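You operate a simulated robot arm through the tools that you are given. There is no shell and no other tool.

Carry out the task below with a simulated robot arm. There is one attempt and no reset: what you move stays moved.

JOB
Wipe the copy board, then lay the colour chart on square two and the grey card on square one.
Fine: dust off with the orange cloth, cloth back; both lamps stay off. What is to be rubbed or washed off counts as gone when no trace of it is left.

It is judged by the outcome, as a careful person would: the job done as asked, and still so three seconds after it is handed in. It fails if anything else is knocked over, pushed out of place, dropped, spilled or broken. Flat cloth is picked up by pressing the open fingertips on it (5 to 10 N) and closing them slowly along it; thin cloth reads only 2 to 8 mm in the jaws.

ROBOT AND FRAMES
A 6-joint arm with a two-finger gripper, fixed in place. Base frame: the origin is at the foot of the arm, x ahead of it, y to its left, z up. Readings come in mm, degrees, newtons and seconds.
Its first joint turns from -166.0 to 166.0 degrees. Payload 1.71 kg.
The tool frame sits at the grasp point between the pads (the TCP): z along the fingers, y along the line on which they close. The tips reach 20 mm beyond it. Largest opening 96 mm; the body of the gripper starts 113 mm behind the TCP.
Orientation is told as [roll, pitch, yaw] about the base's x, y, z axes, in that order, counted from this pose: with the fingers straight down and closing along the base's y, the tool's x points along the base's -x, its y along +y and its z along -z.

CONTROLS
- The arm moves only by the tool send_rows. Its argument "rows" is one flat list of numbers, 6 for each row, row after row: the shift along the base's x, y, z in units of 400 mm (1.0 is 400 mm), then the turn, a rotation vector about the base's x, y, z in units of 90 degrees (1.0 is 90 degrees). In form: [tx, ty, tz, wx, wy, wz, tx, ty, tz, wx, wy, wz, ...]. A call has 1 to 20 rows; each row is the pose to reach, as a shift and turn from the pose commanded when the call began. "grip" is the closure, from 0 (fully open) to 1 (shut), set as the call begins (left out, the last holds). A call with a number of a shift or a turn outside -1 to 1 is refused whole. A row lasts 0.2 s, in which the tool goes at most 50 mm and 8.6 degrees; a call with a longer step from one row to the next is refused whole, and so is a gripper value outside its range. A pose out of reach is approached as far as the arm can. The call stops where the force on the tool passes 40 N (or 10 N more than at its start, if that is more) or the arm is blocked; 0.2 s more then pass. Each finger travels about 45 mm/s and halts on what it meets, pressing with about 33 N; the grip force reading is that of the motor and also rises with nothing between the fingers. The clock runs only during rows and for 0.2 s after the last one: add rows that repeat a pose to give the fingers time. The reply holds the time, the measured pose of the TCP, the force on the tool along the base axes, the opening and the grip force, in the units named above and with some noise, with the torque about the TCP (base axes, N m) and any sound that the robot's microphone picked up.
- Cameras (640 x 400 px; columns grow to the right, rows downward): "scene" is fixed at [44.7, 501.7, 1600.1]; the picture's right is [-0.88, -0.47, 0.00], its down [-0.27, 0.50, -0.82] and it looks along [0.39, -0.73, -0.57] (base axes); focal length 347 px, centre (320, 200). "wrist" rides on the gripper at [66, 14, -145] in the tool frame; the picture's right is [-0.21, 0.98, 0.00], its down [-0.88, -0.18, -0.45] and it looks along [-0.44, -0.09, 0.90] (tool axes); focal length 275 px, centre (320, 200). There is no depth. A picture from a camera that has moved, and an enlarged one, comes with that camera's place and axes in the base frame and with its lens. The place of the scene camera against the robot may be out by one fixed shift of up to 12 mm in any direction.
- grab_frame(camera): a new picture of that camera. No time passes.
- move_column(by): slides the trunk up (or, below 0, down) by that many mm; the arm rides with it, the base frame stays. It gives what a move gives, with no picture.
- close_up(camera, box): a new picture of the part [left, top, right, bottom] of that camera's present view, enlarged. No time passes.
- job_done(): hands the job in; it is judged then, once.

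Places have to be worked out from the pictures, the camera data and where the tool is seen. Open the gripper and draw the arm clear of the work before you hand the job in, unless the task says otherwise.

The tools are called after "Request:" as name(argument=value, ...) on one line, values as JSON. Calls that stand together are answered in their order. send_rows: Moves the arm, as the interface text tells. Its arguments: {"type":"object","properties":{"rows":{"type":"array","items":{"type":"number"}},"grip":{"type":"number"}},"required":["rows"]} The other tools are called the same way: move_column (by) slides the trunk up or down; grab_frame (camera) takes a picture; close_up (camera, box) takes an enlarged picture of a part of a camera's view; job_done () hands the job in.

At the start:

```text
clock: 0.0
ee_pos: [318.0, -356.8, 1143.2]
orientation: [0.1, 0.1, -0.1]
contact_force: [0.6, -0.4, 0.0]
torque: [0.0, -0.02, 0.02]
finger_gap: 96.0
grip_force: 0.1
trunk travel left (down, up): [-175.0, 215.0]
```

scene: 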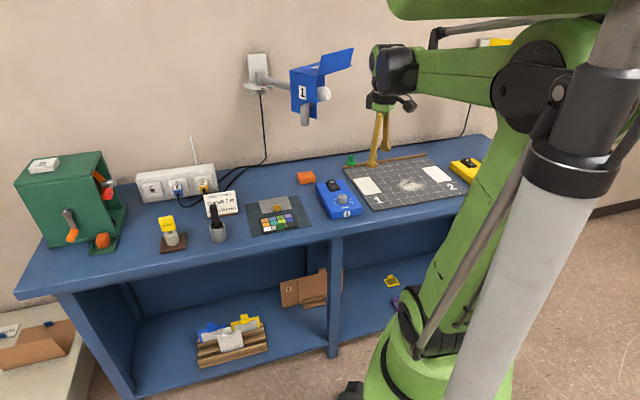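
wrist: 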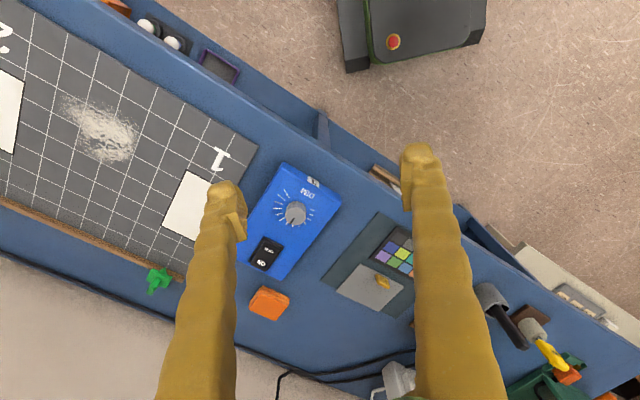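

I start by looking closer at the bench: the copy board, the mat with the chart and card, the lamp controller and possible cloths.

Request:
close_up(camera="scene", box=[320, 130, 500, 240])

Request:
close_up(camera="scene", box=[130, 150, 330, 270])

Request:
close_up(camera="wrist", box=[220, 140, 460, 340])

Request:
close_up(camera="wrist", box=[0, 0, 280, 180])

Request:
close_up(camera="scene", box=[180, 250, 430, 390])

```text
3.56 times, centred on (410, 185) of scene
camera zoom: at [44.7, 501.7, 1600.1], right [-0.88, -0.47, 0.0], down [-0.27, 0.5, -0.82], along [0.39, -0.73, -0.57], focal length 1233 px, centre (0, 253)
```

zoom: 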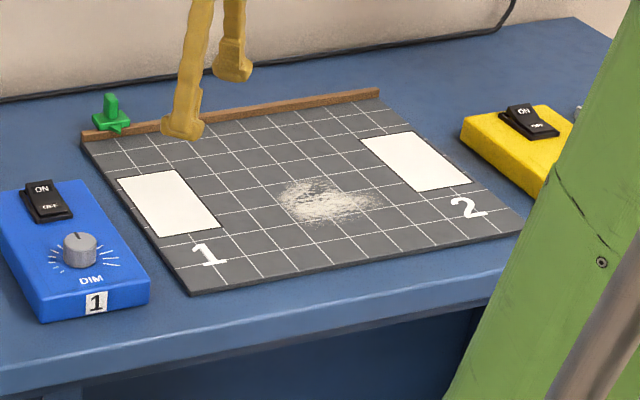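

```text
3.20 times, centred on (230, 210) of scene
camera zoom: at [44.7, 501.7, 1600.1], right [-0.88, -0.47, 0.0], down [-0.27, 0.5, -0.82], along [0.39, -0.73, -0.57], focal length 1110 px, centre (608, 168)
```

zoom: 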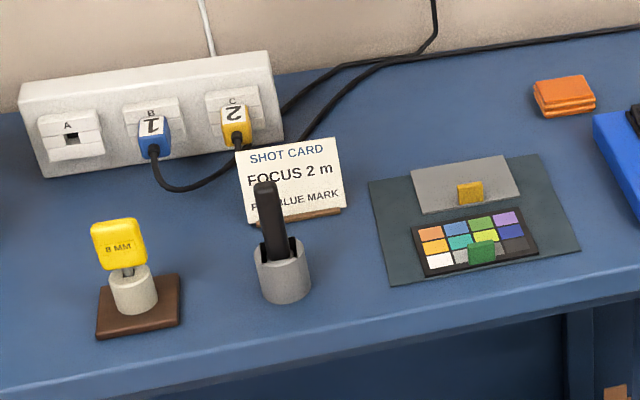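

```text
2.00 times, centred on (340, 240) of wrist
camera zoom: at [252.3, -343.3, 1287.2], right [0.21, 0.98, 0.0], down [0.88, -0.18, 0.44], along [0.43, -0.09, -0.9], focal length 551 px, centre (280, 120)
```

zoom: 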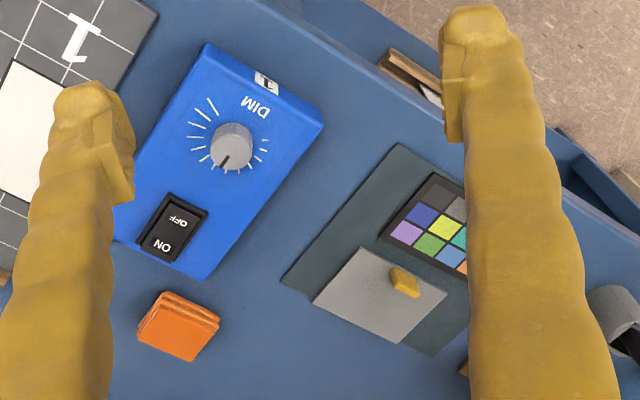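

```text
2.22 times, centred on (140, 90) of wrist
camera zoom: at [252.3, -343.3, 1287.2], right [0.21, 0.98, 0.0], down [0.88, -0.18, 0.44], along [0.43, -0.09, -0.9], focal length 612 px, centre (720, 444)
```

zoom: 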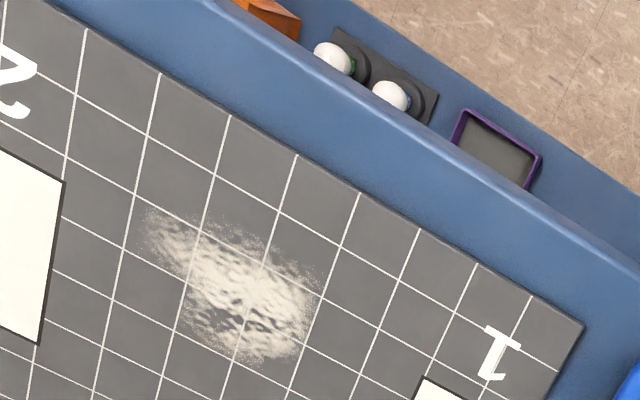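

```text
2.56 times, centred on (305, 320) of scene
camera zoom: at [44.7, 501.7, 1600.1], right [-0.88, -0.47, 0.0], down [-0.27, 0.5, -0.82], along [0.39, -0.73, -0.57], focal length 888 px, centre (358, -107)
```

zoom: 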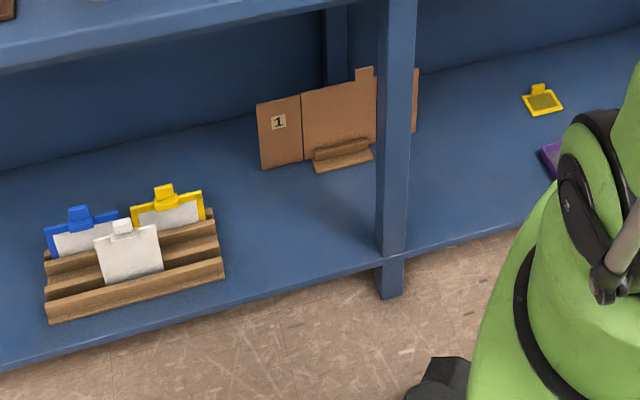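

The cloth is the folded orange pad near (662, -536) on a bench top around z≈865. The bench runs diagonally, with its normal about (0.73, -0.68), and lamp 1 hangs above the bench. I turn the tool by -45° so the wrist camera faces the wall, for a survey.

Request:
send_rows(rows=[0, 0, 0, 0, 0, -0.09, 0, 0, 0, 0, 0, -0.18, 0, 0, 0, 0, 0, -0.27, 0, 0, 0, 0, 0, -0.36, 0, 0, 0, 0, 0, -0.45, 0, 0, 0, 0, 0, -0.5], grip=0)

Request:
grab_frame(camera="wrist")

Request:
grab_frame(camera="scene")

```text
clock: 1.4
ee_pos: [302.6, -355.9, 1147.3]
orientation: [-0.1, -0.9, -45.1]
contact_force: [-0.5, 0.7, 0.4]
torque: [0.04, 0.02, 0.03]
finger_gap: 96.0
grip_force: 0.1
trunk travel left (down, up): [-175.0, 215.0]
```

```text
taken
camera wrist: at [264.0, -298.9, 1290.7], right [0.84, 0.54, 0.0], down [0.48, -0.75, 0.46], along [0.25, -0.38, -0.89], focal length 275 px, centre (320, 200)
```

wrist: 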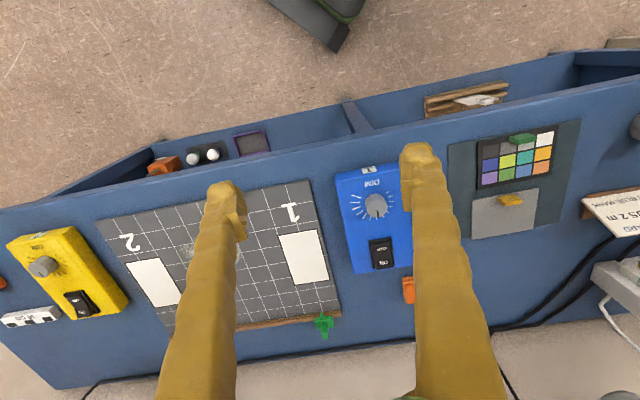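

```text
taken
```

scene: 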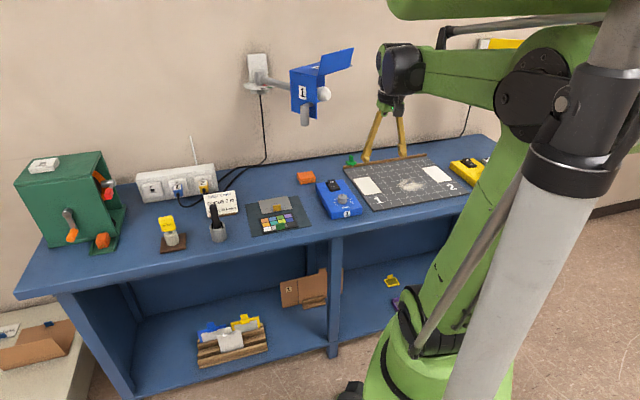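

The measured pose is a bit off the commanded one (x 302 instead of 318). I hold for a moment to see whether it settles.

Request:
send_rows(rows=[0, 0, 0, 0, 0, 0, 0, 0, 0, 0, 0, 0, 0, 0, 0, 0, 0, 0])

Request:
grab_frame(camera="wrist")

```text
clock: 2.2
ee_pos: [302.3, -355.8, 1147.7]
orientation: [-0.1, -0.8, -45.0]
contact_force: [-0.1, -0.4, 0.0]
torque: [0.01, 0.02, -0.02]
finger_gap: 95.8
grip_force: 0.1
trunk travel left (down, up): [-175.0, 215.0]
```

```text
taken
camera wrist: at [263.8, -298.9, 1290.7], right [0.84, 0.55, 0.0], down [0.48, -0.75, 0.46], along [0.25, -0.38, -0.89], focal length 275 px, centre (320, 200)
```

wrist: 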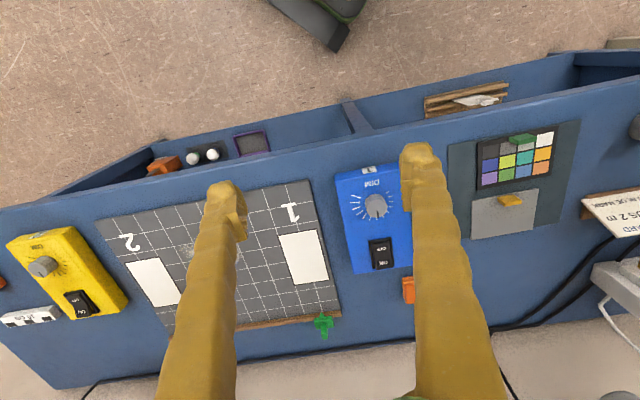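

It holds there because of a limit on how far the arm folds, so I stay a bit further out from now on. Next I tilt the tool forward by 30° with a small outward shift, to see lamp 1's head and the wall in the wrist camera.

Request:
send_rows(rows=[0.029, -0.0275, 0.015, -0.0456, -0.0486, 0, 0.058, -0.055, 0.03, -0.0912, -0.0972, 0, 0.087, -0.0825, 0.045, -0.1368, -0.1458, 0, 0.116, -0.11, 0.06, -0.1824, -0.1944, 0, 0.145, -0.1375, 0.075, -0.228, -0.243, 0, 0.145, -0.1375, 0.075, -0.228, -0.243, 0])

Request:
grab_frame(camera="wrist")

Request:
grab_frame(camera="scene")

```text
clock: 3.8
ee_pos: [405.8, -422.9, 1196.1]
orientation: [1.6, -31.5, -41.0]
contact_force: [-0.2, 0.6, 0.0]
torque: [-0.01, -0.02, 0.03]
finger_gap: 96.1
grip_force: 0.1
trunk travel left (down, up): [-175.0, 215.0]
stopped in row 6: the arm was blocked; the commanded pose is now the measured one
```

```text
taken
camera wrist: at [313.7, -329.7, 1285.4], right [0.76, 0.63, 0.13], down [0.26, -0.49, 0.83], along [0.59, -0.6, -0.54], focal length 275 px, centre (320, 200)
```

wrist: 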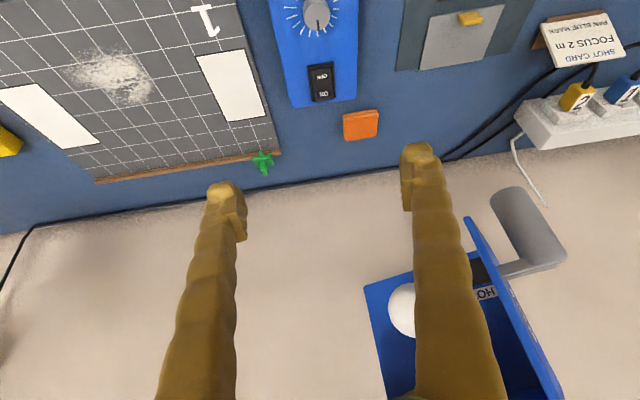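

```text
taken
```

scene: 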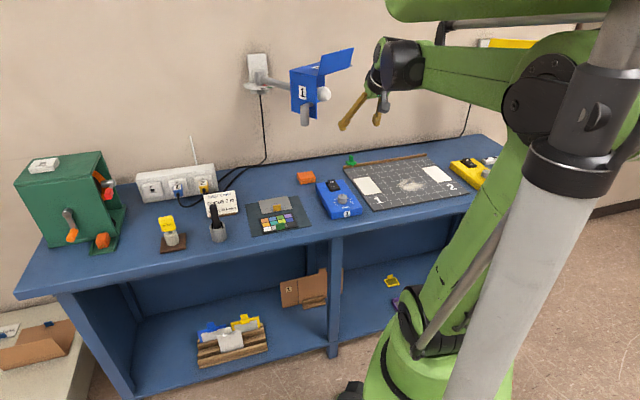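

I triangulate the lamp bulb at about (561, -490, 1242), with its lowest part about z 1190, so the forearm has to pass under or clear of it. I straighten the tool back to vertical and move to about (320, -440, 1180), over the front of the bench.

Request:
send_rows(rows=[-0.043, -0.0086, 0, 0.043, 0.055, 0, -0.086, -0.0172, -0.008, 0.086, 0.11, 0, -0.129, -0.0258, -0.016, 0.13, 0.166, 0, -0.172, -0.0344, -0.024, 0.173, 0.221, 0, -0.215, -0.043, -0.04, 0.216, 0.276, 0, -0.215, -0.043, -0.04, 0.216, 0.276, 0])

Request:
grab_frame(camera="scene")

```text
clock: 5.2
ee_pos: [294.8, -444.0, 1176.8]
orientation: [-1.0, 0.1, -42.5]
contact_force: [0.6, -1.1, 0.0]
torque: [0.04, 0.01, -0.03]
finger_gap: 95.8
grip_force: 0.0
trunk travel left (down, up): [-175.0, 215.0]
```

```text
taken
```

scene: 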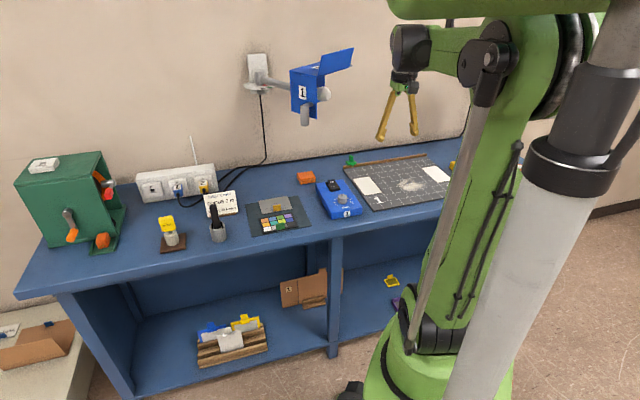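

The pose error looks like a joint limit this high up and this close in. I lower the trunk fully, which also brings the forearm below the lamp; the fingers will still be over 110 mm above the bench.

Request:
move_column(by=-175)

Request:
grab_frame(camera="scene")

Request:
grab_frame(camera="wrist")

```text
clock: 7.2
ee_pos: [294.8, -445.5, 1002.7]
orientation: [-1.1, 0.1, -42.6]
contact_force: [-0.1, -0.5, -0.1]
torque: [-0.02, -0.01, -0.01]
finger_gap: 95.9
grip_force: 0.0
trunk travel left (down, up): [0.0, 390.0]
```

```text
taken
```

scene: 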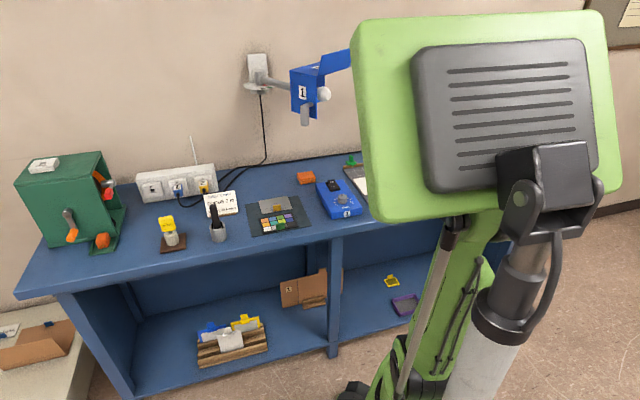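

```text
taken
camera wrist: at [257.9, -388.0, 1145.8], right [0.81, 0.58, -0.02], down [0.53, -0.72, 0.45], along [0.25, -0.37, -0.89], focal length 275 px, centre (320, 200)
```

wrist: 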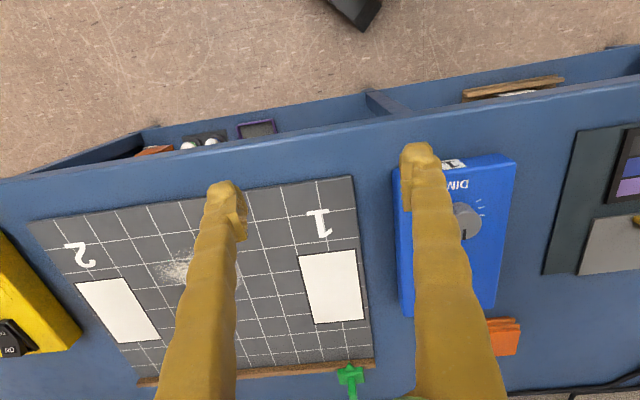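

The trunk's back box now hides part of the scene view, but the wrist view shows the board, dimmer box 1 and cloth clearly. I look closely at lamp 1's head and the cloth from the scene camera.

Request:
close_up(camera="scene", box=[230, 40, 360, 140])

Request:
close_up(camera="scene", box=[285, 150, 385, 225])

Request:
close_up(camera="wrist", box=[380, 120, 640, 380])

```text
4.00 times, centred on (295, 90) of scene
camera zoom: at [44.7, 501.7, 1600.1], right [-0.88, -0.47, 0.0], down [-0.27, 0.5, -0.82], along [0.39, -0.73, -0.57], focal length 1388 px, centre (420, 640)
```

zoom: 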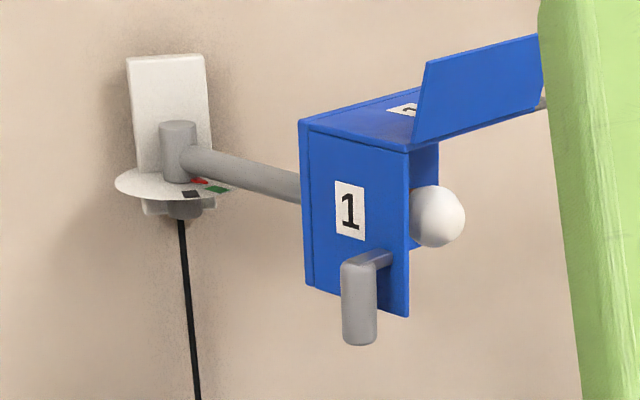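

```text
5.33 times, centred on (335, 188) of scene
camera zoom: at [44.7, 501.7, 1600.1], right [-0.88, -0.47, 0.0], down [-0.27, 0.5, -0.82], along [0.39, -0.73, -0.57], focal length 1850 px, centre (240, 267)
```

zoom: 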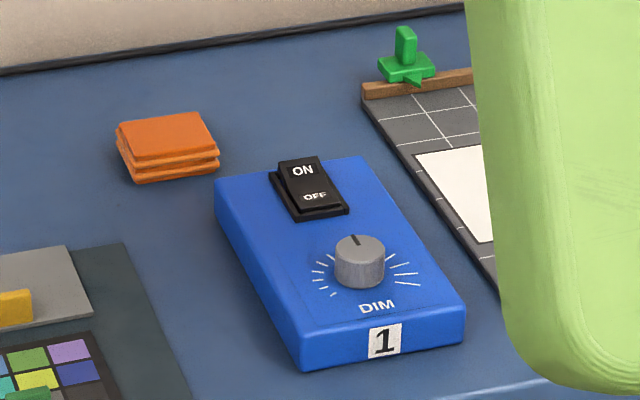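

```text
1.54 times, centred on (510, 250) of wrist
camera zoom: at [257.9, -388.0, 1145.8], right [0.81, 0.58, -0.02], down [0.53, -0.72, 0.45], along [0.25, -0.37, -0.89], focal length 424 px, centre (28, 123)
```

zoom: 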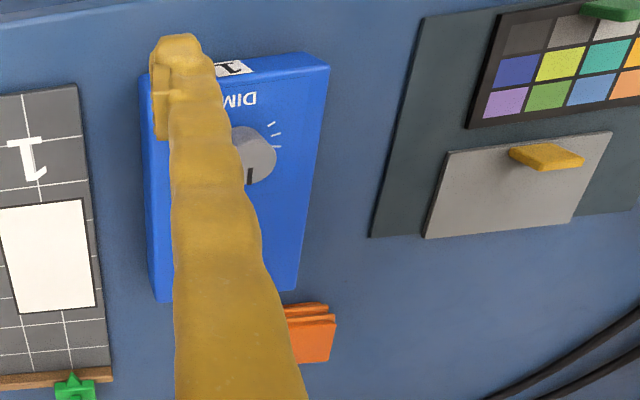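

Lamp 1's lowest points are about z 1188, over roughly x 520–640, y -350 to -500. I move out over the board, well to the side of the lamp, to get a better view and check how well the arm tracks.

Request:
send_rows(rows=[0.05, -0.06, -0.015, 0, 0, 0, 0.1, -0.12, -0.03, 0, 0, 0, 0.15, -0.18, -0.045, 0, 0, 0, 0.2, -0.24, -0.06, 0, 0, 0, 0.25, -0.3, -0.075, 0, 0, 0, 0.312, -0.362, -0.09, 0, 0, 0, 0.312, -0.362, -0.09, 0, 0, 0])

Request:
grab_frame(camera="scene")

Request:
grab_frame(camera="wrist")

```text
clock: 8.8
ee_pos: [417.4, -587.7, 966.0]
orientation: [-1.1, 0.0, -42.5]
contact_force: [-0.2, 0.6, 0.7]
torque: [0.01, -0.01, 0.01]
finger_gap: 96.0
grip_force: 0.0
trunk travel left (down, up): [0.0, 390.0]
```

```text
taken
```

scene: 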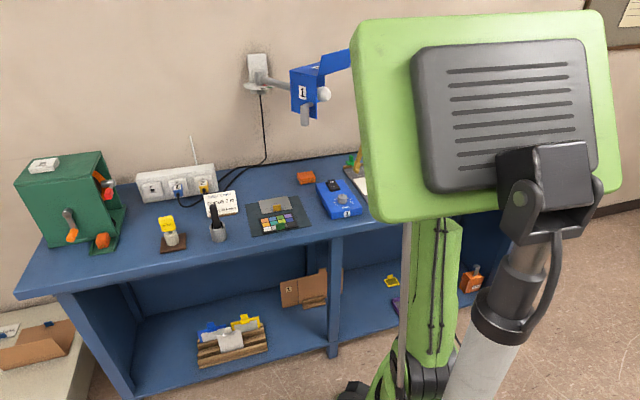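

```text
taken
camera wrist: at [380.6, -532.0, 1109.2], right [0.81, 0.58, -0.02], down [0.53, -0.72, 0.45], along [0.25, -0.37, -0.89], focal length 275 px, centre (320, 200)
```

wrist: 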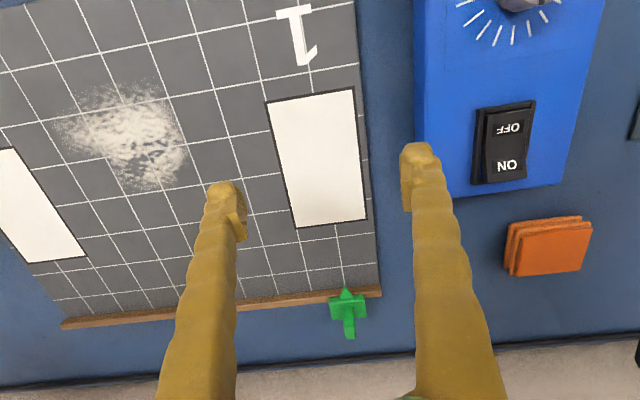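

Tracking is good here. The cloth's centre works out to about (662, -534); I take enlarged views of the cloth, the dust and the green clip from this pose.

Request:
close_up(camera="wrist", box=[460, 180, 640, 300])

Request:
close_up(camera="wrist", box=[0, 0, 400, 380])

Request:
close_up(camera="scene", box=[290, 160, 330, 190])

```text
3.33 times, centred on (550, 240) of wrist
camera zoom: at [380.6, -532.0, 1109.2], right [0.81, 0.58, -0.02], down [0.53, -0.72, 0.45], along [0.25, -0.37, -0.89], focal length 918 px, centre (-447, 67)
```

zoom: 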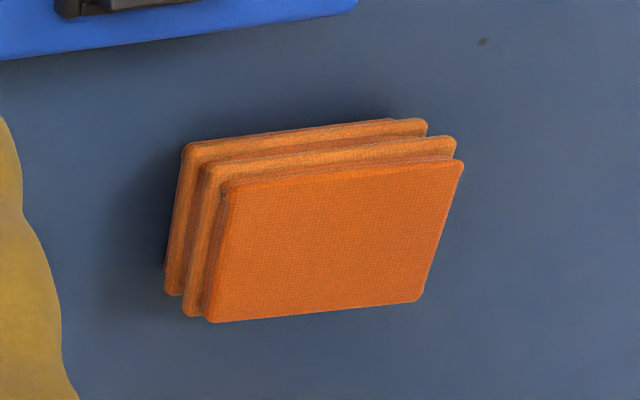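

```text
1.05 times, centred on (200, 190) of wrist (not enlarged: the box is as wide or as high as the picture)
camera zoom: at [380.6, -532.0, 1109.2], right [0.81, 0.58, -0.02], down [0.53, -0.72, 0.45], along [0.25, -0.37, -0.89], focal length 290 px, centre (446, 210)
```

zoom: 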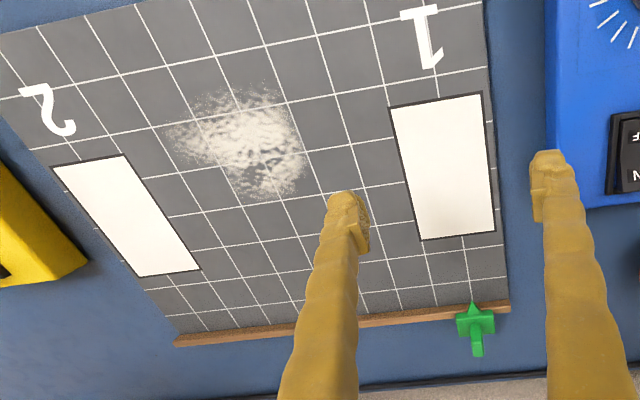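

```text
13.33 times, centred on (310, 175) of scene
camera zoom: at [44.7, 501.7, 1600.1], right [-0.88, -0.47, 0.0], down [-0.27, 0.5, -0.82], along [0.39, -0.73, -0.57], focal length 4625 px, centre (453, 533)
```

zoom: 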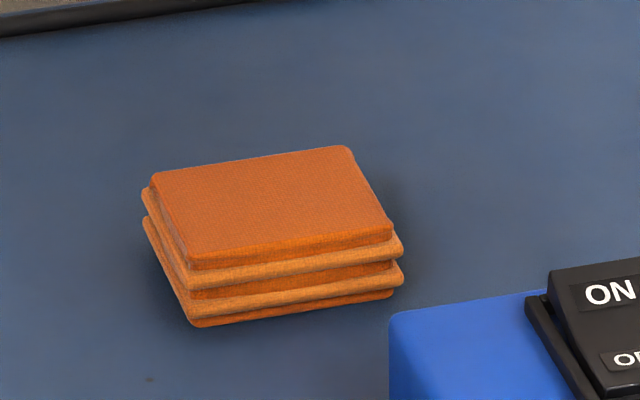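

The pad measures about 64 × 52 × 21 mm, centred near (665, -537), with its sides along the bench, which lies at 45°. To stay below and beside the lamp I will take it with the tool leaning sideways toward the board, closing across its short side, so I first turn the tool toward yaw -135°.

Request:
send_rows(rows=[0, 0, 0, 0, 0, -0.09, 0, 0, 0, 0, 0, -0.18, 0, 0, 0, 0, 0, -0.27, 0, 0, 0, 0, 0, -0.36, 0, 0, 0, 0, 0, -0.45, 0, 0, 0, 0, 0, -0.54, 0, 0, 0, 0, 0, -0.54])

```text
clock: 10.4
ee_pos: [418.5, -588.6, 965.8]
orientation: [-1.0, -0.1, -91.1]
contact_force: [0.1, -0.7, -0.3]
torque: [-0.01, -0.03, 0.01]
finger_gap: 96.2
grip_force: 0.0
trunk travel left (down, up): [0.0, 390.0]
```

The turn tracks well, so I turn the remaining 44° to yaw -135°.

Request:
send_rows(rows=[0, 0, 0, 0, 0, -0.09, 0, 0, 0, 0, 0, -0.18, 0, 0, 0, 0, 0, -0.27, 0, 0, 0, 0, 0, -0.36, 0, 0, 0, 0, 0, -0.45, 0, 0, 0, 0, 0, -0.488, 0, 0, 0, 0, 0, -0.488])

Request:
grab_frame(camera="wrist")

```text
clock: 12.0
ee_pos: [420.1, -588.4, 964.6]
orientation: [-1.1, -0.1, -135.0]
contact_force: [-0.3, 0.3, -0.8]
torque: [-0.01, -0.02, -0.01]
finger_gap: 96.0
grip_force: 0.0
trunk travel left (down, up): [0.0, 390.0]
```

```text
taken
camera wrist: at [478.1, -554.6, 1109.3], right [0.54, -0.84, -0.02], down [-0.74, -0.49, 0.45], along [-0.39, -0.23, -0.89], focal length 275 px, centre (320, 200)
```

wrist: 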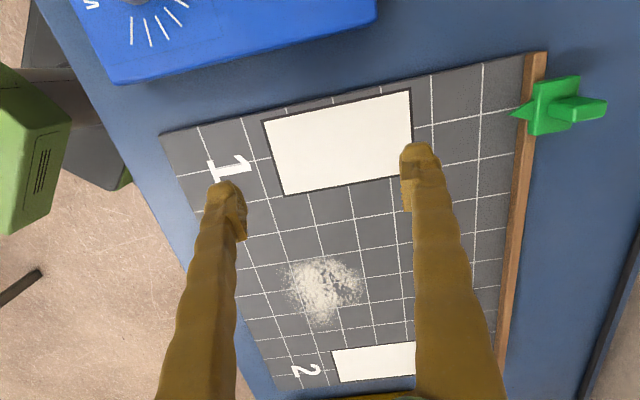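

Now I lean the tool 40° about the closing axis (correcting the 1° roll too), so that the wrist swings toward the board side, away from the lamp.

Request:
send_rows(rows=[0, 0, 0, 0.051, -0.054, 0, 0, 0, 0, 0.102, -0.108, 0, 0, 0, 0, 0.153, -0.162, 0, 0, 0, 0, 0.204, -0.216, 0, 0, 0, 0, 0.255, -0.27, 0, 0, 0, 0, 0.3055, -0.3228, 0, 0, 0, 0, 0.3055, -0.3228, 0])

Request:
grab_frame(camera="wrist")

Request:
grab_frame(camera="scene")

```text
clock: 13.6
ee_pos: [419.3, -588.7, 966.0]
orientation: [0.2, 40.0, -134.6]
contact_force: [0.6, -0.1, -1.0]
torque: [0.0, -0.01, 0.0]
finger_gap: 95.9
grip_force: 0.1
trunk travel left (down, up): [0.0, 390.0]
```

```text
taken
camera wrist: at [398.8, -629.5, 1118.6], right [0.58, -0.8, -0.13], down [-0.8, -0.55, -0.22], along [0.11, 0.23, -0.97], focal length 275 px, centre (320, 200)
```

wrist: 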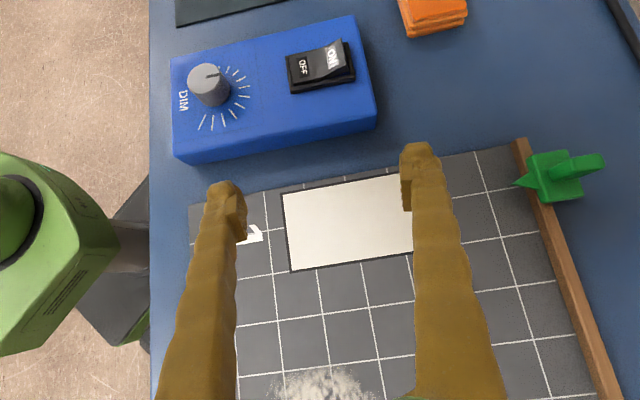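

```text
taken
```

scene: 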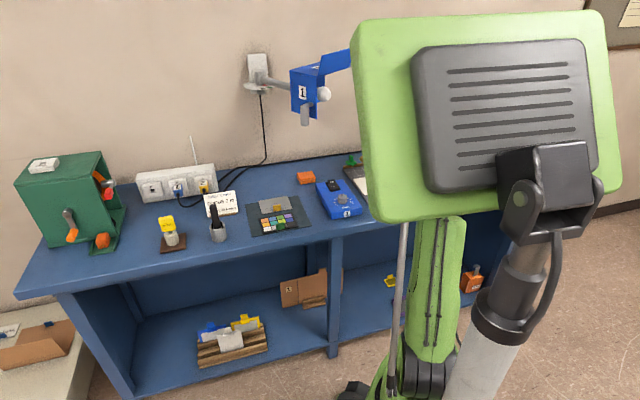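

The tool is leaned and clear. I now move at z≈966 to the spot just beside the cloth, on the board side, around (587, -615), and check against the lamp.

Request:
send_rows(rows=[0.07, -0.011, 0, 0, 0, 0, 0.14, -0.022, 0, 0, 0, 0, 0.21, -0.033, 0, 0, 0, 0, 0.28, -0.044, 0, 0, 0, 0, 0.35, -0.055, 0, 0, 0, 0, 0.419, -0.066, 0, 0, 0, 0, 0.419, -0.066, 0, 0, 0, 0])

Request:
grab_frame(camera="wrist")

Request:
grab_frame(camera="scene")

```text
clock: 15.2
ee_pos: [588.5, -615.4, 963.8]
orientation: [0.2, 39.9, -134.5]
contact_force: [-0.5, 0.6, -0.5]
torque: [0.01, 0.01, -0.01]
finger_gap: 95.9
grip_force: 0.1
trunk travel left (down, up): [0.0, 390.0]
```

```text
taken
camera wrist: at [567.7, -656.4, 1117.0], right [0.58, -0.8, -0.13], down [-0.81, -0.55, -0.22], along [0.11, 0.23, -0.97], focal length 275 px, centre (320, 200)
```

wrist: 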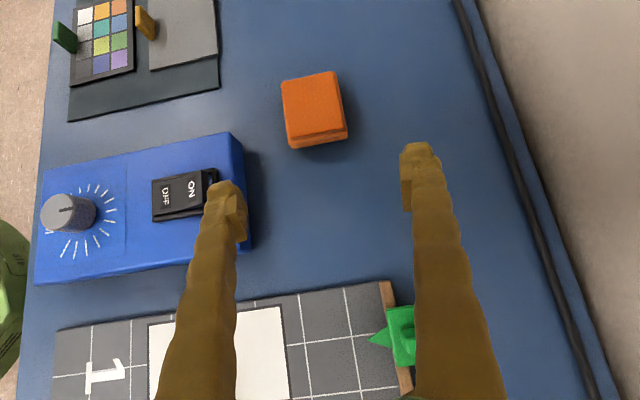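

```text
taken
```

scene: 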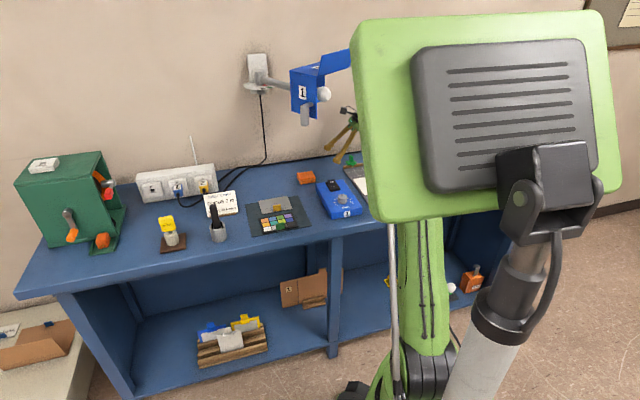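

The cloth's centre from this view is about (664.5, -541) and the scene picture shows nothing near the lamp. I move sideways over the cloth to (657, -548), z≈945, then look again.

Request:
send_rows(rows=[0.043, 0.042, -0.012, 0, 0, 0, 0.086, 0.084, -0.024, 0, 0, 0, 0.129, 0.126, -0.036, 0, 0, 0, 0.171, 0.168, -0.047, 0, 0, 0, 0.171, 0.168, -0.047, 0, 0, 0])

Request:
grab_frame(camera="wrist")

Request:
grab_frame(camera="scene")

```text
clock: 16.4
ee_pos: [656.0, -548.6, 945.6]
orientation: [0.3, 39.9, -134.6]
contact_force: [0.0, 1.2, 0.9]
torque: [0.0, -0.01, 0.0]
finger_gap: 96.1
grip_force: 0.1
trunk travel left (down, up): [0.0, 390.0]
```

```text
taken
camera wrist: at [636.5, -589.4, 1098.6], right [0.58, -0.8, -0.13], down [-0.8, -0.55, -0.22], along [0.11, 0.23, -0.97], focal length 275 px, centre (320, 200)
```

wrist: 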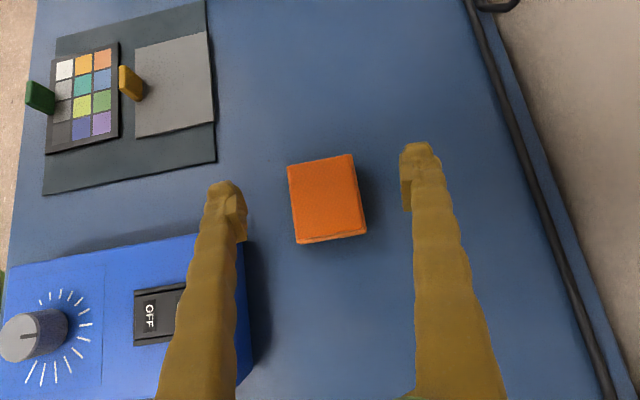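

```text
taken
```

scene: 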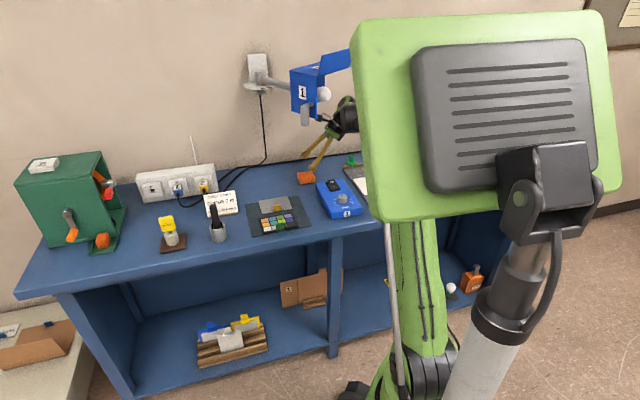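

The fingers straddle the cloth nicely, with clear space to the dimmer box and the lamp. I descend straight to z≈900.

Request:
send_rows(rows=[0.0, 0, -0.04, 0, 0, 0, 0, 0, -0.08, 0, 0, 0, 0, 0, -0.114, 0, 0, 0, 0, 0, -0.114, 0, 0, 0])

Request:
grab_frame(camera="wrist")

Request:
close_up(camera="scene", box=[270, 60, 370, 200])

```text
clock: 17.4
ee_pos: [653.4, -548.3, 900.4]
orientation: [0.2, 39.8, -134.7]
contact_force: [-0.2, 0.7, -0.1]
torque: [-0.02, -0.01, -0.01]
finger_gap: 96.1
grip_force: 0.0
trunk travel left (down, up): [0.0, 390.0]
```

```text
taken
camera wrist: at [634.6, -588.2, 1053.0], right [0.58, -0.8, -0.13], down [-0.8, -0.55, -0.22], along [0.11, 0.23, -0.97], focal length 275 px, centre (320, 200)
```

wrist: 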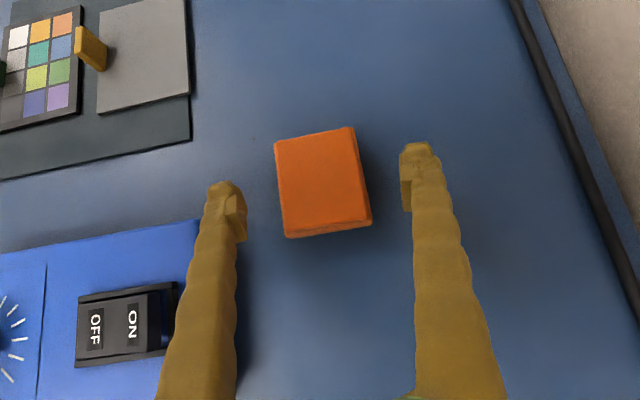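

```text
2.86 times, centred on (320, 130) of scene
camera zoom: at [44.7, 501.7, 1600.1], right [-0.88, -0.47, 0.0], down [-0.27, 0.5, -0.82], along [0.39, -0.73, -0.57], focal length 991 px, centre (320, 400)
```

zoom: 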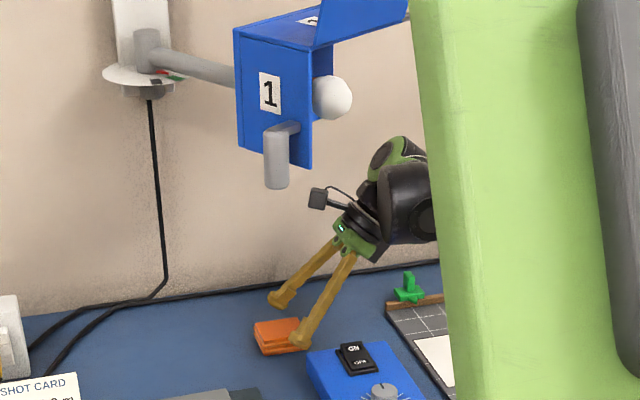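

The gripper is well below the lamp and the cloth is centred between the tips. I go down in 1–2 mm steps watching the force to find the bench surface.

Request:
send_rows(rows=[0.0, 0, -0.005, 0, 0, 0, 0, 0, -0.01, 0, 0, 0, 0, 0, -0.015, 0, 0, 0, 0, 0, -0.0175, 0, 0, 0, 0, 0, -0.0175, 0, 0, 0])

Request:
close_up(camera="scene", box=[285, 145, 345, 195])

```text
clock: 18.6
ee_pos: [654.9, -548.1, 893.7]
orientation: [0.1, 40.0, -134.5]
contact_force: [-0.1, 0.1, 0.2]
torque: [0.01, 0.03, -0.02]
finger_gap: 96.2
grip_force: 0.1
trunk travel left (down, up): [0.0, 390.0]
```

```text
8.00 times, centred on (315, 170) of scene
camera zoom: at [44.7, 501.7, 1600.1], right [-0.88, -0.47, 0.0], down [-0.27, 0.5, -0.82], along [0.39, -0.73, -0.57], focal length 2775 px, centre (360, 440)
```

zoom: 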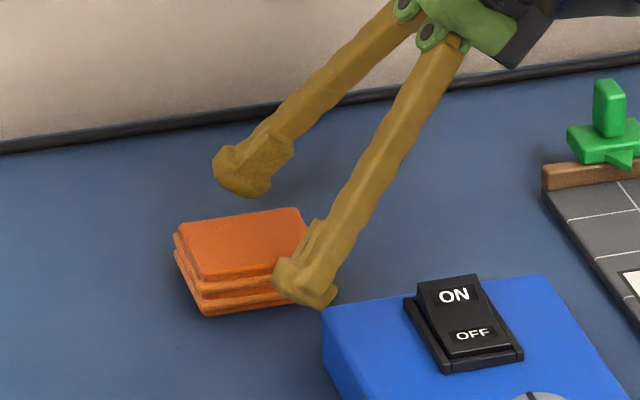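

The tips are still clear of the bench. I shift 4 mm further along the cloth and keep stepping down by 1 mm per row until contact shows.

Request:
send_rows(rows=[0.003, 0.003, -0.0025, 0, 0, 0, 0.006, 0.006, -0.005, 0, 0, 0, 0.007, 0.007, -0.0075, 0, 0, 0, 0.007, 0.007, -0.01, 0, 0, 0, 0.007, 0.007, -0.01, 0, 0, 0])

```text
clock: 19.8
ee_pos: [659.0, -544.9, 889.4]
orientation: [0.2, 39.8, -134.6]
contact_force: [-0.9, -0.9, -0.7]
torque: [-0.02, 0.0, 0.0]
finger_gap: 96.1
grip_force: 0.1
trunk travel left (down, up): [0.0, 390.0]
```

No contact at 889; I step down another 4 mm.

Request:
send_rows(rows=[0, 0, -0.0025, 0, 0, 0, 0, 0, -0.005, 0, 0, 0, 0, 0, -0.0075, 0, 0, 0, 0, 0, -0.01, 0, 0, 0, 0, 0, -0.01, 0, 0, 0])

Request:
close_up(camera="scene", box=[285, 145, 345, 195])

```text
clock: 21.0
ee_pos: [658.5, -545.5, 887.9]
orientation: [0.1, 39.9, -134.6]
contact_force: [-0.7, -0.1, -0.5]
torque: [-0.04, 0.0, -0.01]
finger_gap: 96.1
grip_force: 0.1
trunk travel left (down, up): [0.0, 390.0]
```

```text
8.00 times, centred on (315, 170) of scene
camera zoom: at [44.7, 501.7, 1600.1], right [-0.88, -0.47, 0.0], down [-0.27, 0.5, -0.82], along [0.39, -0.73, -0.57], focal length 2775 px, centre (360, 440)
```

zoom: 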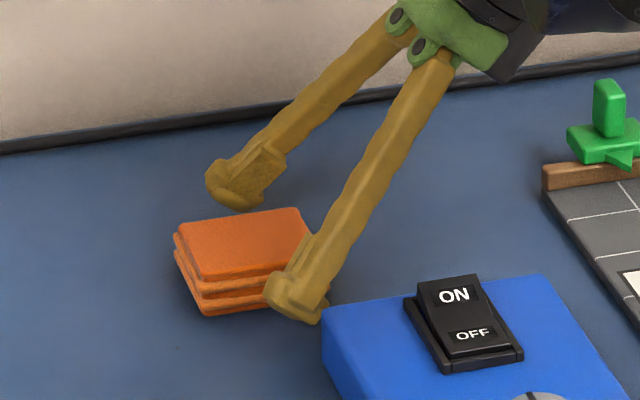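

Still no force (z≈887). I step down further in 1 mm steps.

Request:
send_rows(rows=[0, 0, -0.0025, 0, 0, 0, 0, 0, -0.005, 0, 0, 0, 0, 0, -0.0075, 0, 0, 0, 0, 0, -0.0075, 0, 0, 0])

```text
clock: 22.0
ee_pos: [657.8, -544.9, 884.5]
orientation: [0.2, 39.9, -134.6]
contact_force: [-0.1, 0.1, 0.0]
torque: [-0.02, -0.04, -0.01]
finger_gap: 95.9
grip_force: 0.0
trunk travel left (down, up): [0.0, 390.0]
```

No contact at 884.5 either; another 3 mm down in 1 mm steps.

Request:
send_rows(rows=[0, 0, -0.0025, 0, 0, 0, 0, 0, -0.005, 0, 0, 0, 0, 0, -0.0075, 0, 0, 0, 0, 0, -0.0075, 0, 0, 0])

Request:
close_up(camera="scene", box=[295, 155, 335, 190])

```text
clock: 23.0
ee_pos: [657.7, -545.4, 879.5]
orientation: [0.2, 39.8, -134.6]
contact_force: [-0.2, -0.2, -0.2]
torque: [0.02, -0.01, 0.0]
finger_gap: 96.0
grip_force: 0.1
trunk travel left (down, up): [0.0, 390.0]
```

```text
11.43 times, centred on (315, 172) of scene
camera zoom: at [44.7, 501.7, 1600.1], right [-0.88, -0.47, 0.0], down [-0.27, 0.5, -0.82], along [0.39, -0.73, -0.57], focal length 3964 px, centre (377, 514)
```

zoom: 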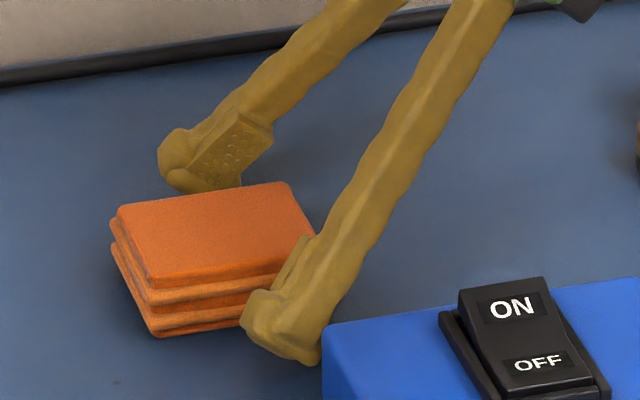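

Still free at 879.5, so the bench is lower than I estimated. I continue 4 mm in 1 mm steps.

Request:
send_rows(rows=[0, 0, -0.0025, 0, 0, 0, 0, 0, -0.005, 0, 0, 0, 0, 0, -0.0075, 0, 0, 0, 0, 0, -0.01, 0, 0, 0, 0, 0, -0.01, 0, 0, 0])

Request:
grab_frame(camera="wrist")

```text
clock: 24.2
ee_pos: [657.8, -545.3, 876.6]
orientation: [0.2, 40.0, -134.6]
contact_force: [-2.0, 0.3, 3.9]
torque: [0.18, 0.22, 0.1]
finger_gap: 96.1
grip_force: 0.1
trunk travel left (down, up): [0.0, 390.0]
```

```text
taken
camera wrist: at [637.9, -585.6, 1029.6], right [0.58, -0.8, -0.13], down [-0.8, -0.55, -0.22], along [0.11, 0.23, -0.97], focal length 275 px, centre (320, 200)
```

wrist: 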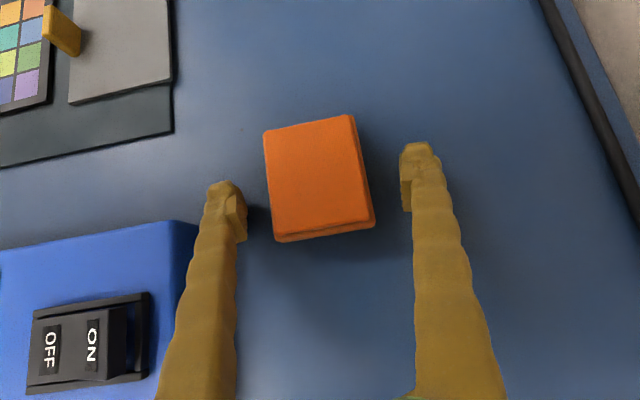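

Contact of about 4 N at TCP z 876.6 puts the bench top near z≈855. I raise 5 mm so the cloth will stick out below the fingertips, and then close gently.

Request:
send_rows(rows=[0, 0, 0.005, 0, 0, 0, 0, 0, 0.0125, 0, 0, 0, 0, 0, 0.0125, 0, 0, 0])

Request:
send_rows(rows=[0, 0, 0, 0, 0, 0, 0, 0, 0, 0, 0, 0, 0, 0, 0, 0, 0, 0, 0, 0, 0, 0, 0, 0], grip=0.36)

Request:
send_rows(rows=[0, 0, 0, 0, 0, 0, 0, 0, 0, 0, 0, 0, 0, 0, 0, 0, 0, 0, 0, 0, 0, 0, 0, 0], grip=0.5)

Request:
grab_frame(camera="wrist")

```text
clock: 25.0
ee_pos: [657.6, -545.6, 881.0]
orientation: [0.3, 39.9, -134.6]
contact_force: [-0.3, 0.2, 0.2]
torque: [-0.01, 0.0, -0.02]
finger_gap: 96.2
grip_force: 0.1
trunk travel left (down, up): [0.0, 390.0]
```

```text
clock: 26.0
ee_pos: [658.4, -544.8, 881.7]
orientation: [0.1, 39.9, -134.7]
contact_force: [-0.2, -0.1, -0.8]
torque: [0.0, 0.02, 0.05]
finger_gap: 61.4
grip_force: 0.0
trunk travel left (down, up): [0.0, 390.0]
```

```text
clock: 27.0
ee_pos: [658.7, -546.0, 881.6]
orientation: [0.2, 39.9, -134.6]
contact_force: [-0.5, -0.2, -0.4]
torque: [0.0, 0.02, -0.01]
finger_gap: 54.9
grip_force: 32.9
trunk travel left (down, up): [0.0, 390.0]
```

```text
taken
camera wrist: at [637.9, -585.7, 1034.1], right [0.58, -0.8, -0.13], down [-0.8, -0.55, -0.22], along [0.11, 0.23, -0.97], focal length 275 px, centre (320, 200)
```

wrist: 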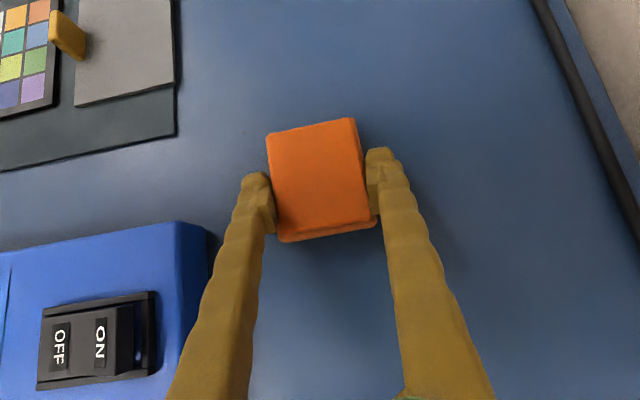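

The cloth is held at 54.9 mm with 33 N. I lift 35 mm and check it hangs steady.

Request:
send_rows(rows=[0, 0, 0.0125, 0, 0, 0, 0, 0, 0.0375, 0, 0, 0, 0, 0, 0.0625, 0, 0, 0, 0, 0, 0.0875, 0, 0, 0, 0, 0, 0.0875, 0, 0, 0])

Request:
grab_frame(camera="wrist")

Request:
close_up(camera="scene", box=[270, 90, 370, 200])

```text
clock: 28.2
ee_pos: [658.6, -546.3, 915.6]
orientation: [0.3, 39.9, -134.6]
contact_force: [-0.3, 0.1, -0.5]
torque: [0.01, -0.02, -0.02]
finger_gap: 54.2
grip_force: 33.1
trunk travel left (down, up): [0.0, 390.0]
```

```text
taken
camera wrist: at [637.6, -585.5, 1068.6], right [0.58, -0.8, -0.13], down [-0.8, -0.55, -0.22], along [0.11, 0.23, -0.97], focal length 275 px, centre (320, 200)
```

wrist: 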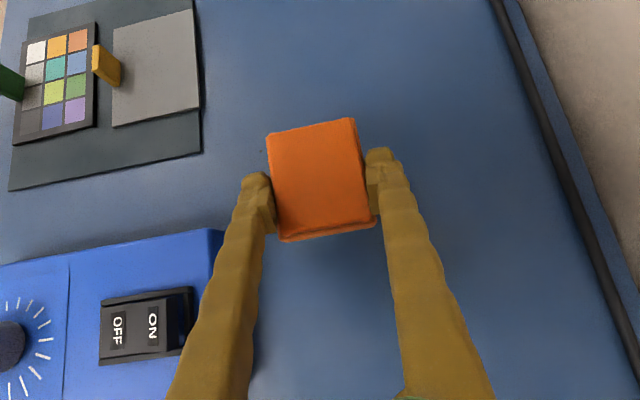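

```text
3.64 times, centred on (320, 145) of scene
camera zoom: at [44.7, 501.7, 1600.1], right [-0.88, -0.47, 0.0], down [-0.27, 0.5, -0.82], along [0.39, -0.73, -0.57], focal length 1261 px, centre (320, 400)
```

zoom: 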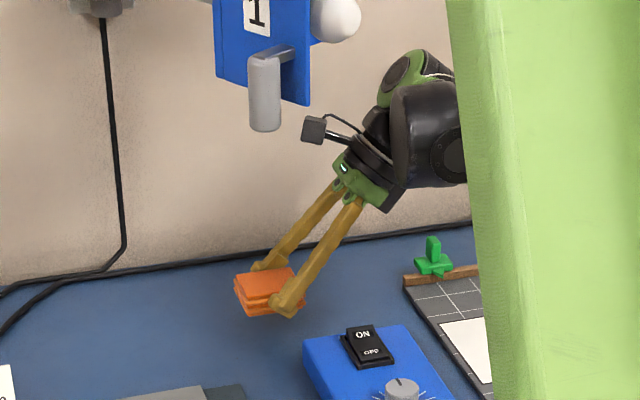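

The cloth hangs firmly and parallel to the bench. With the bench at z≈855, the dust covers roughly bench-axis e1 235–365, e2 625–738 (centre about (272, -687)), between the two white squares. I carry the cloth at z≈940 clear of the dimmer box and the clip to the dust's near edge.

Request:
send_rows(rows=[-0.0715, -0.069, 0.03, 0, 0, 0, -0.143, -0.138, 0.0625, 0, 0, 0, -0.2145, -0.2075, 0.0625, 0, 0, 0, -0.313, -0.2045, 0.0625, 0, 0, 0, -0.4115, -0.2015, 0.0625, 0, 0, 0, -0.51, -0.1985, 0.0625, 0, 0, 0, -0.6085, -0.1955, 0.0625, 0, 0, 0, -0.707, -0.1925, 0.0625, 0, 0, 0, -0.8055, -0.1895, 0.0625, 0, 0, 0, -0.904, -0.1863, 0.0625, 0, 0, 0, -0.904, -0.1863, 0.0625, 0, 0, 0])

Request:
grab_frame(camera="wrist")

Request:
grab_frame(camera="scene")

```text
clock: 30.6
ee_pos: [297.7, -620.9, 938.1]
orientation: [0.1, 39.9, -134.6]
contact_force: [0.0, 0.5, 0.6]
torque: [0.03, 0.02, -0.03]
finger_gap: 54.4
grip_force: 32.5
trunk travel left (down, up): [0.0, 390.0]
```

```text
taken
camera wrist: at [276.6, -661.0, 1091.1], right [0.58, -0.8, -0.13], down [-0.8, -0.55, -0.22], along [0.11, 0.23, -0.97], focal length 275 px, centre (320, 200)
```

wrist: 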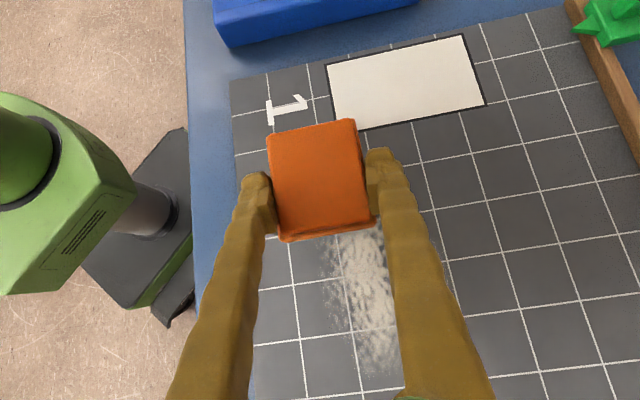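

```text
taken
```

scene: 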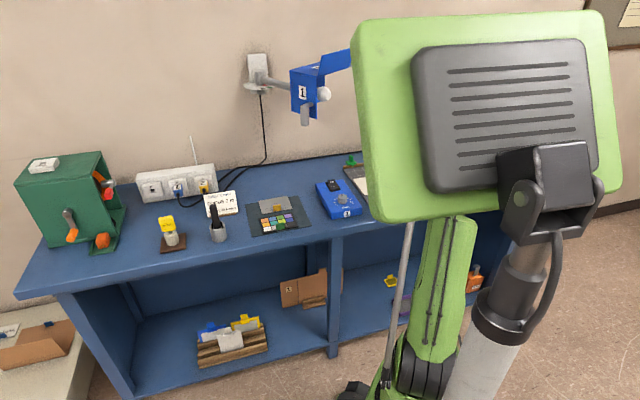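

The cloth is over the board next to the dust's near corner. I lower it to about z 896, then in 1 mm steps to light contact.

Request:
send_rows(rows=[0, 0, -0.04, 0, 0, 0, 0, 0, -0.08, 0, 0, 0, 0, 0, -0.105, 0, 0, 0, 0, 0, -0.105, 0, 0, 0])

Request:
send_rows(rows=[0, 0, -0.0025, 0, 0, 0, 0, 0, -0.005, 0, 0, 0, 0, 0, -0.0075, 0, 0, 0, 0, 0, -0.01, 0, 0, 0, 0, 0, -0.0125, 0, 0, 0, 0, 0, -0.0125, 0, 0, 0])

```text
clock: 31.6
ee_pos: [296.7, -619.8, 897.6]
orientation: [0.2, 39.9, -134.7]
contact_force: [-0.4, -0.1, -1.3]
torque: [-0.01, -0.04, 0.01]
finger_gap: 54.4
grip_force: 32.4
trunk travel left (down, up): [0.0, 390.0]
```

```text
clock: 33.0
ee_pos: [296.4, -619.1, 893.4]
orientation: [0.1, 39.9, -134.6]
contact_force: [1.5, 0.3, -1.0]
torque: [-0.01, 0.01, -0.03]
finger_gap: 54.5
grip_force: 32.9
trunk travel left (down, up): [0.0, 390.0]
```

Still no contact at 893; I continue down in 1 mm steps.

Request:
send_rows(rows=[0, 0, -0.0025, 0, 0, 0, 0, 0, -0.005, 0, 0, 0, 0, 0, -0.0075, 0, 0, 0, 0, 0, -0.0075, 0, 0, 0])

Request:
send_rows(rows=[0, 0, -0.0025, 0, 0, 0, 0, 0, -0.005, 0, 0, 0, 0, 0, -0.005, 0, 0, 0])

```text
clock: 34.0
ee_pos: [295.8, -620.3, 891.5]
orientation: [0.2, 39.9, -134.7]
contact_force: [1.0, -0.5, -1.1]
torque: [-0.04, 0.02, 0.03]
finger_gap: 54.3
grip_force: 33.3
trunk travel left (down, up): [0.0, 390.0]
```

```text
clock: 34.8
ee_pos: [296.6, -619.5, 889.8]
orientation: [0.3, 40.0, -134.5]
contact_force: [0.3, -3.8, 22.4]
torque: [-0.53, 0.27, 0.02]
finger_gap: 54.5
grip_force: 33.2
trunk travel left (down, up): [0.0, 390.0]
```

Contact came on stiffly (22 N at z≈889.8). I back off 0.8 mm to get a light wiping pressure.

Request:
send_rows(rows=[0, 0, 0.002, 0, 0, 0, 0, 0, 0.002, 0, 0, 0])

```text
clock: 35.4
ee_pos: [296.3, -619.1, 890.6]
orientation: [0.3, 39.8, -134.6]
contact_force: [2.3, 0.4, 11.7]
torque: [-0.25, 0.09, 0.03]
finger_gap: 54.5
grip_force: 33.2
trunk travel left (down, up): [0.0, 390.0]
```

The pressure is now about 12 N, light enough. I wipe the first stroke 160 mm along the bench direction over the front part of the dust.

Request:
send_rows(rows=[-0.0283, -0.0283, 0.0005, 0, 0, 0, -0.0566, -0.0566, 0.0005, 0, 0, 0, -0.0849, -0.0849, 0.0005, 0, 0, 0, -0.1132, -0.1132, 0.0005, 0, 0, 0, -0.1415, -0.1415, 0.0005, 0, 0, 0, -0.1698, -0.1698, 0.0005, 0, 0, 0, -0.1981, -0.1981, 0.0005, 0, 0, 0, -0.2264, -0.2264, 0.0005, 0, 0, 0, -0.2547, -0.2547, 0.0005, 0, 0, 0, -0.283, -0.283, 0.0005, 0, 0, 0, -0.283, -0.283, 0.0005, 0, 0, 0])

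Request:
grab_frame(camera="wrist")

```text
clock: 37.8
ee_pos: [182.5, -733.6, 890.9]
orientation: [0.6, 39.5, -134.7]
contact_force: [-0.1, 0.1, 0.8]
torque: [-0.01, 0.07, 0.05]
finger_gap: 54.5
grip_force: 33.2
trunk travel left (down, up): [0.0, 390.0]
```

```text
taken
camera wrist: at [162.2, -772.1, 1043.6], right [0.58, -0.8, -0.12], down [-0.81, -0.55, -0.22], along [0.11, 0.22, -0.97], focal length 275 px, centre (320, 200)
```

wrist: 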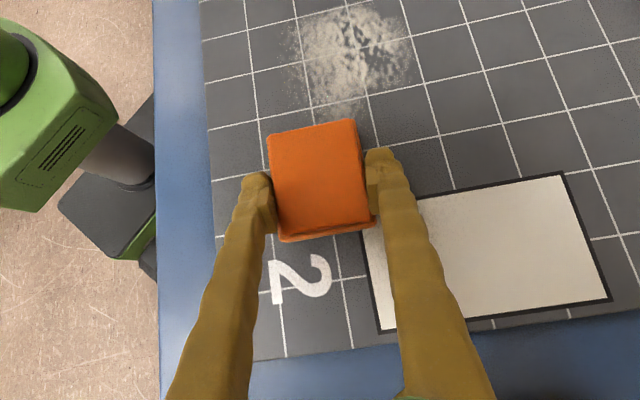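

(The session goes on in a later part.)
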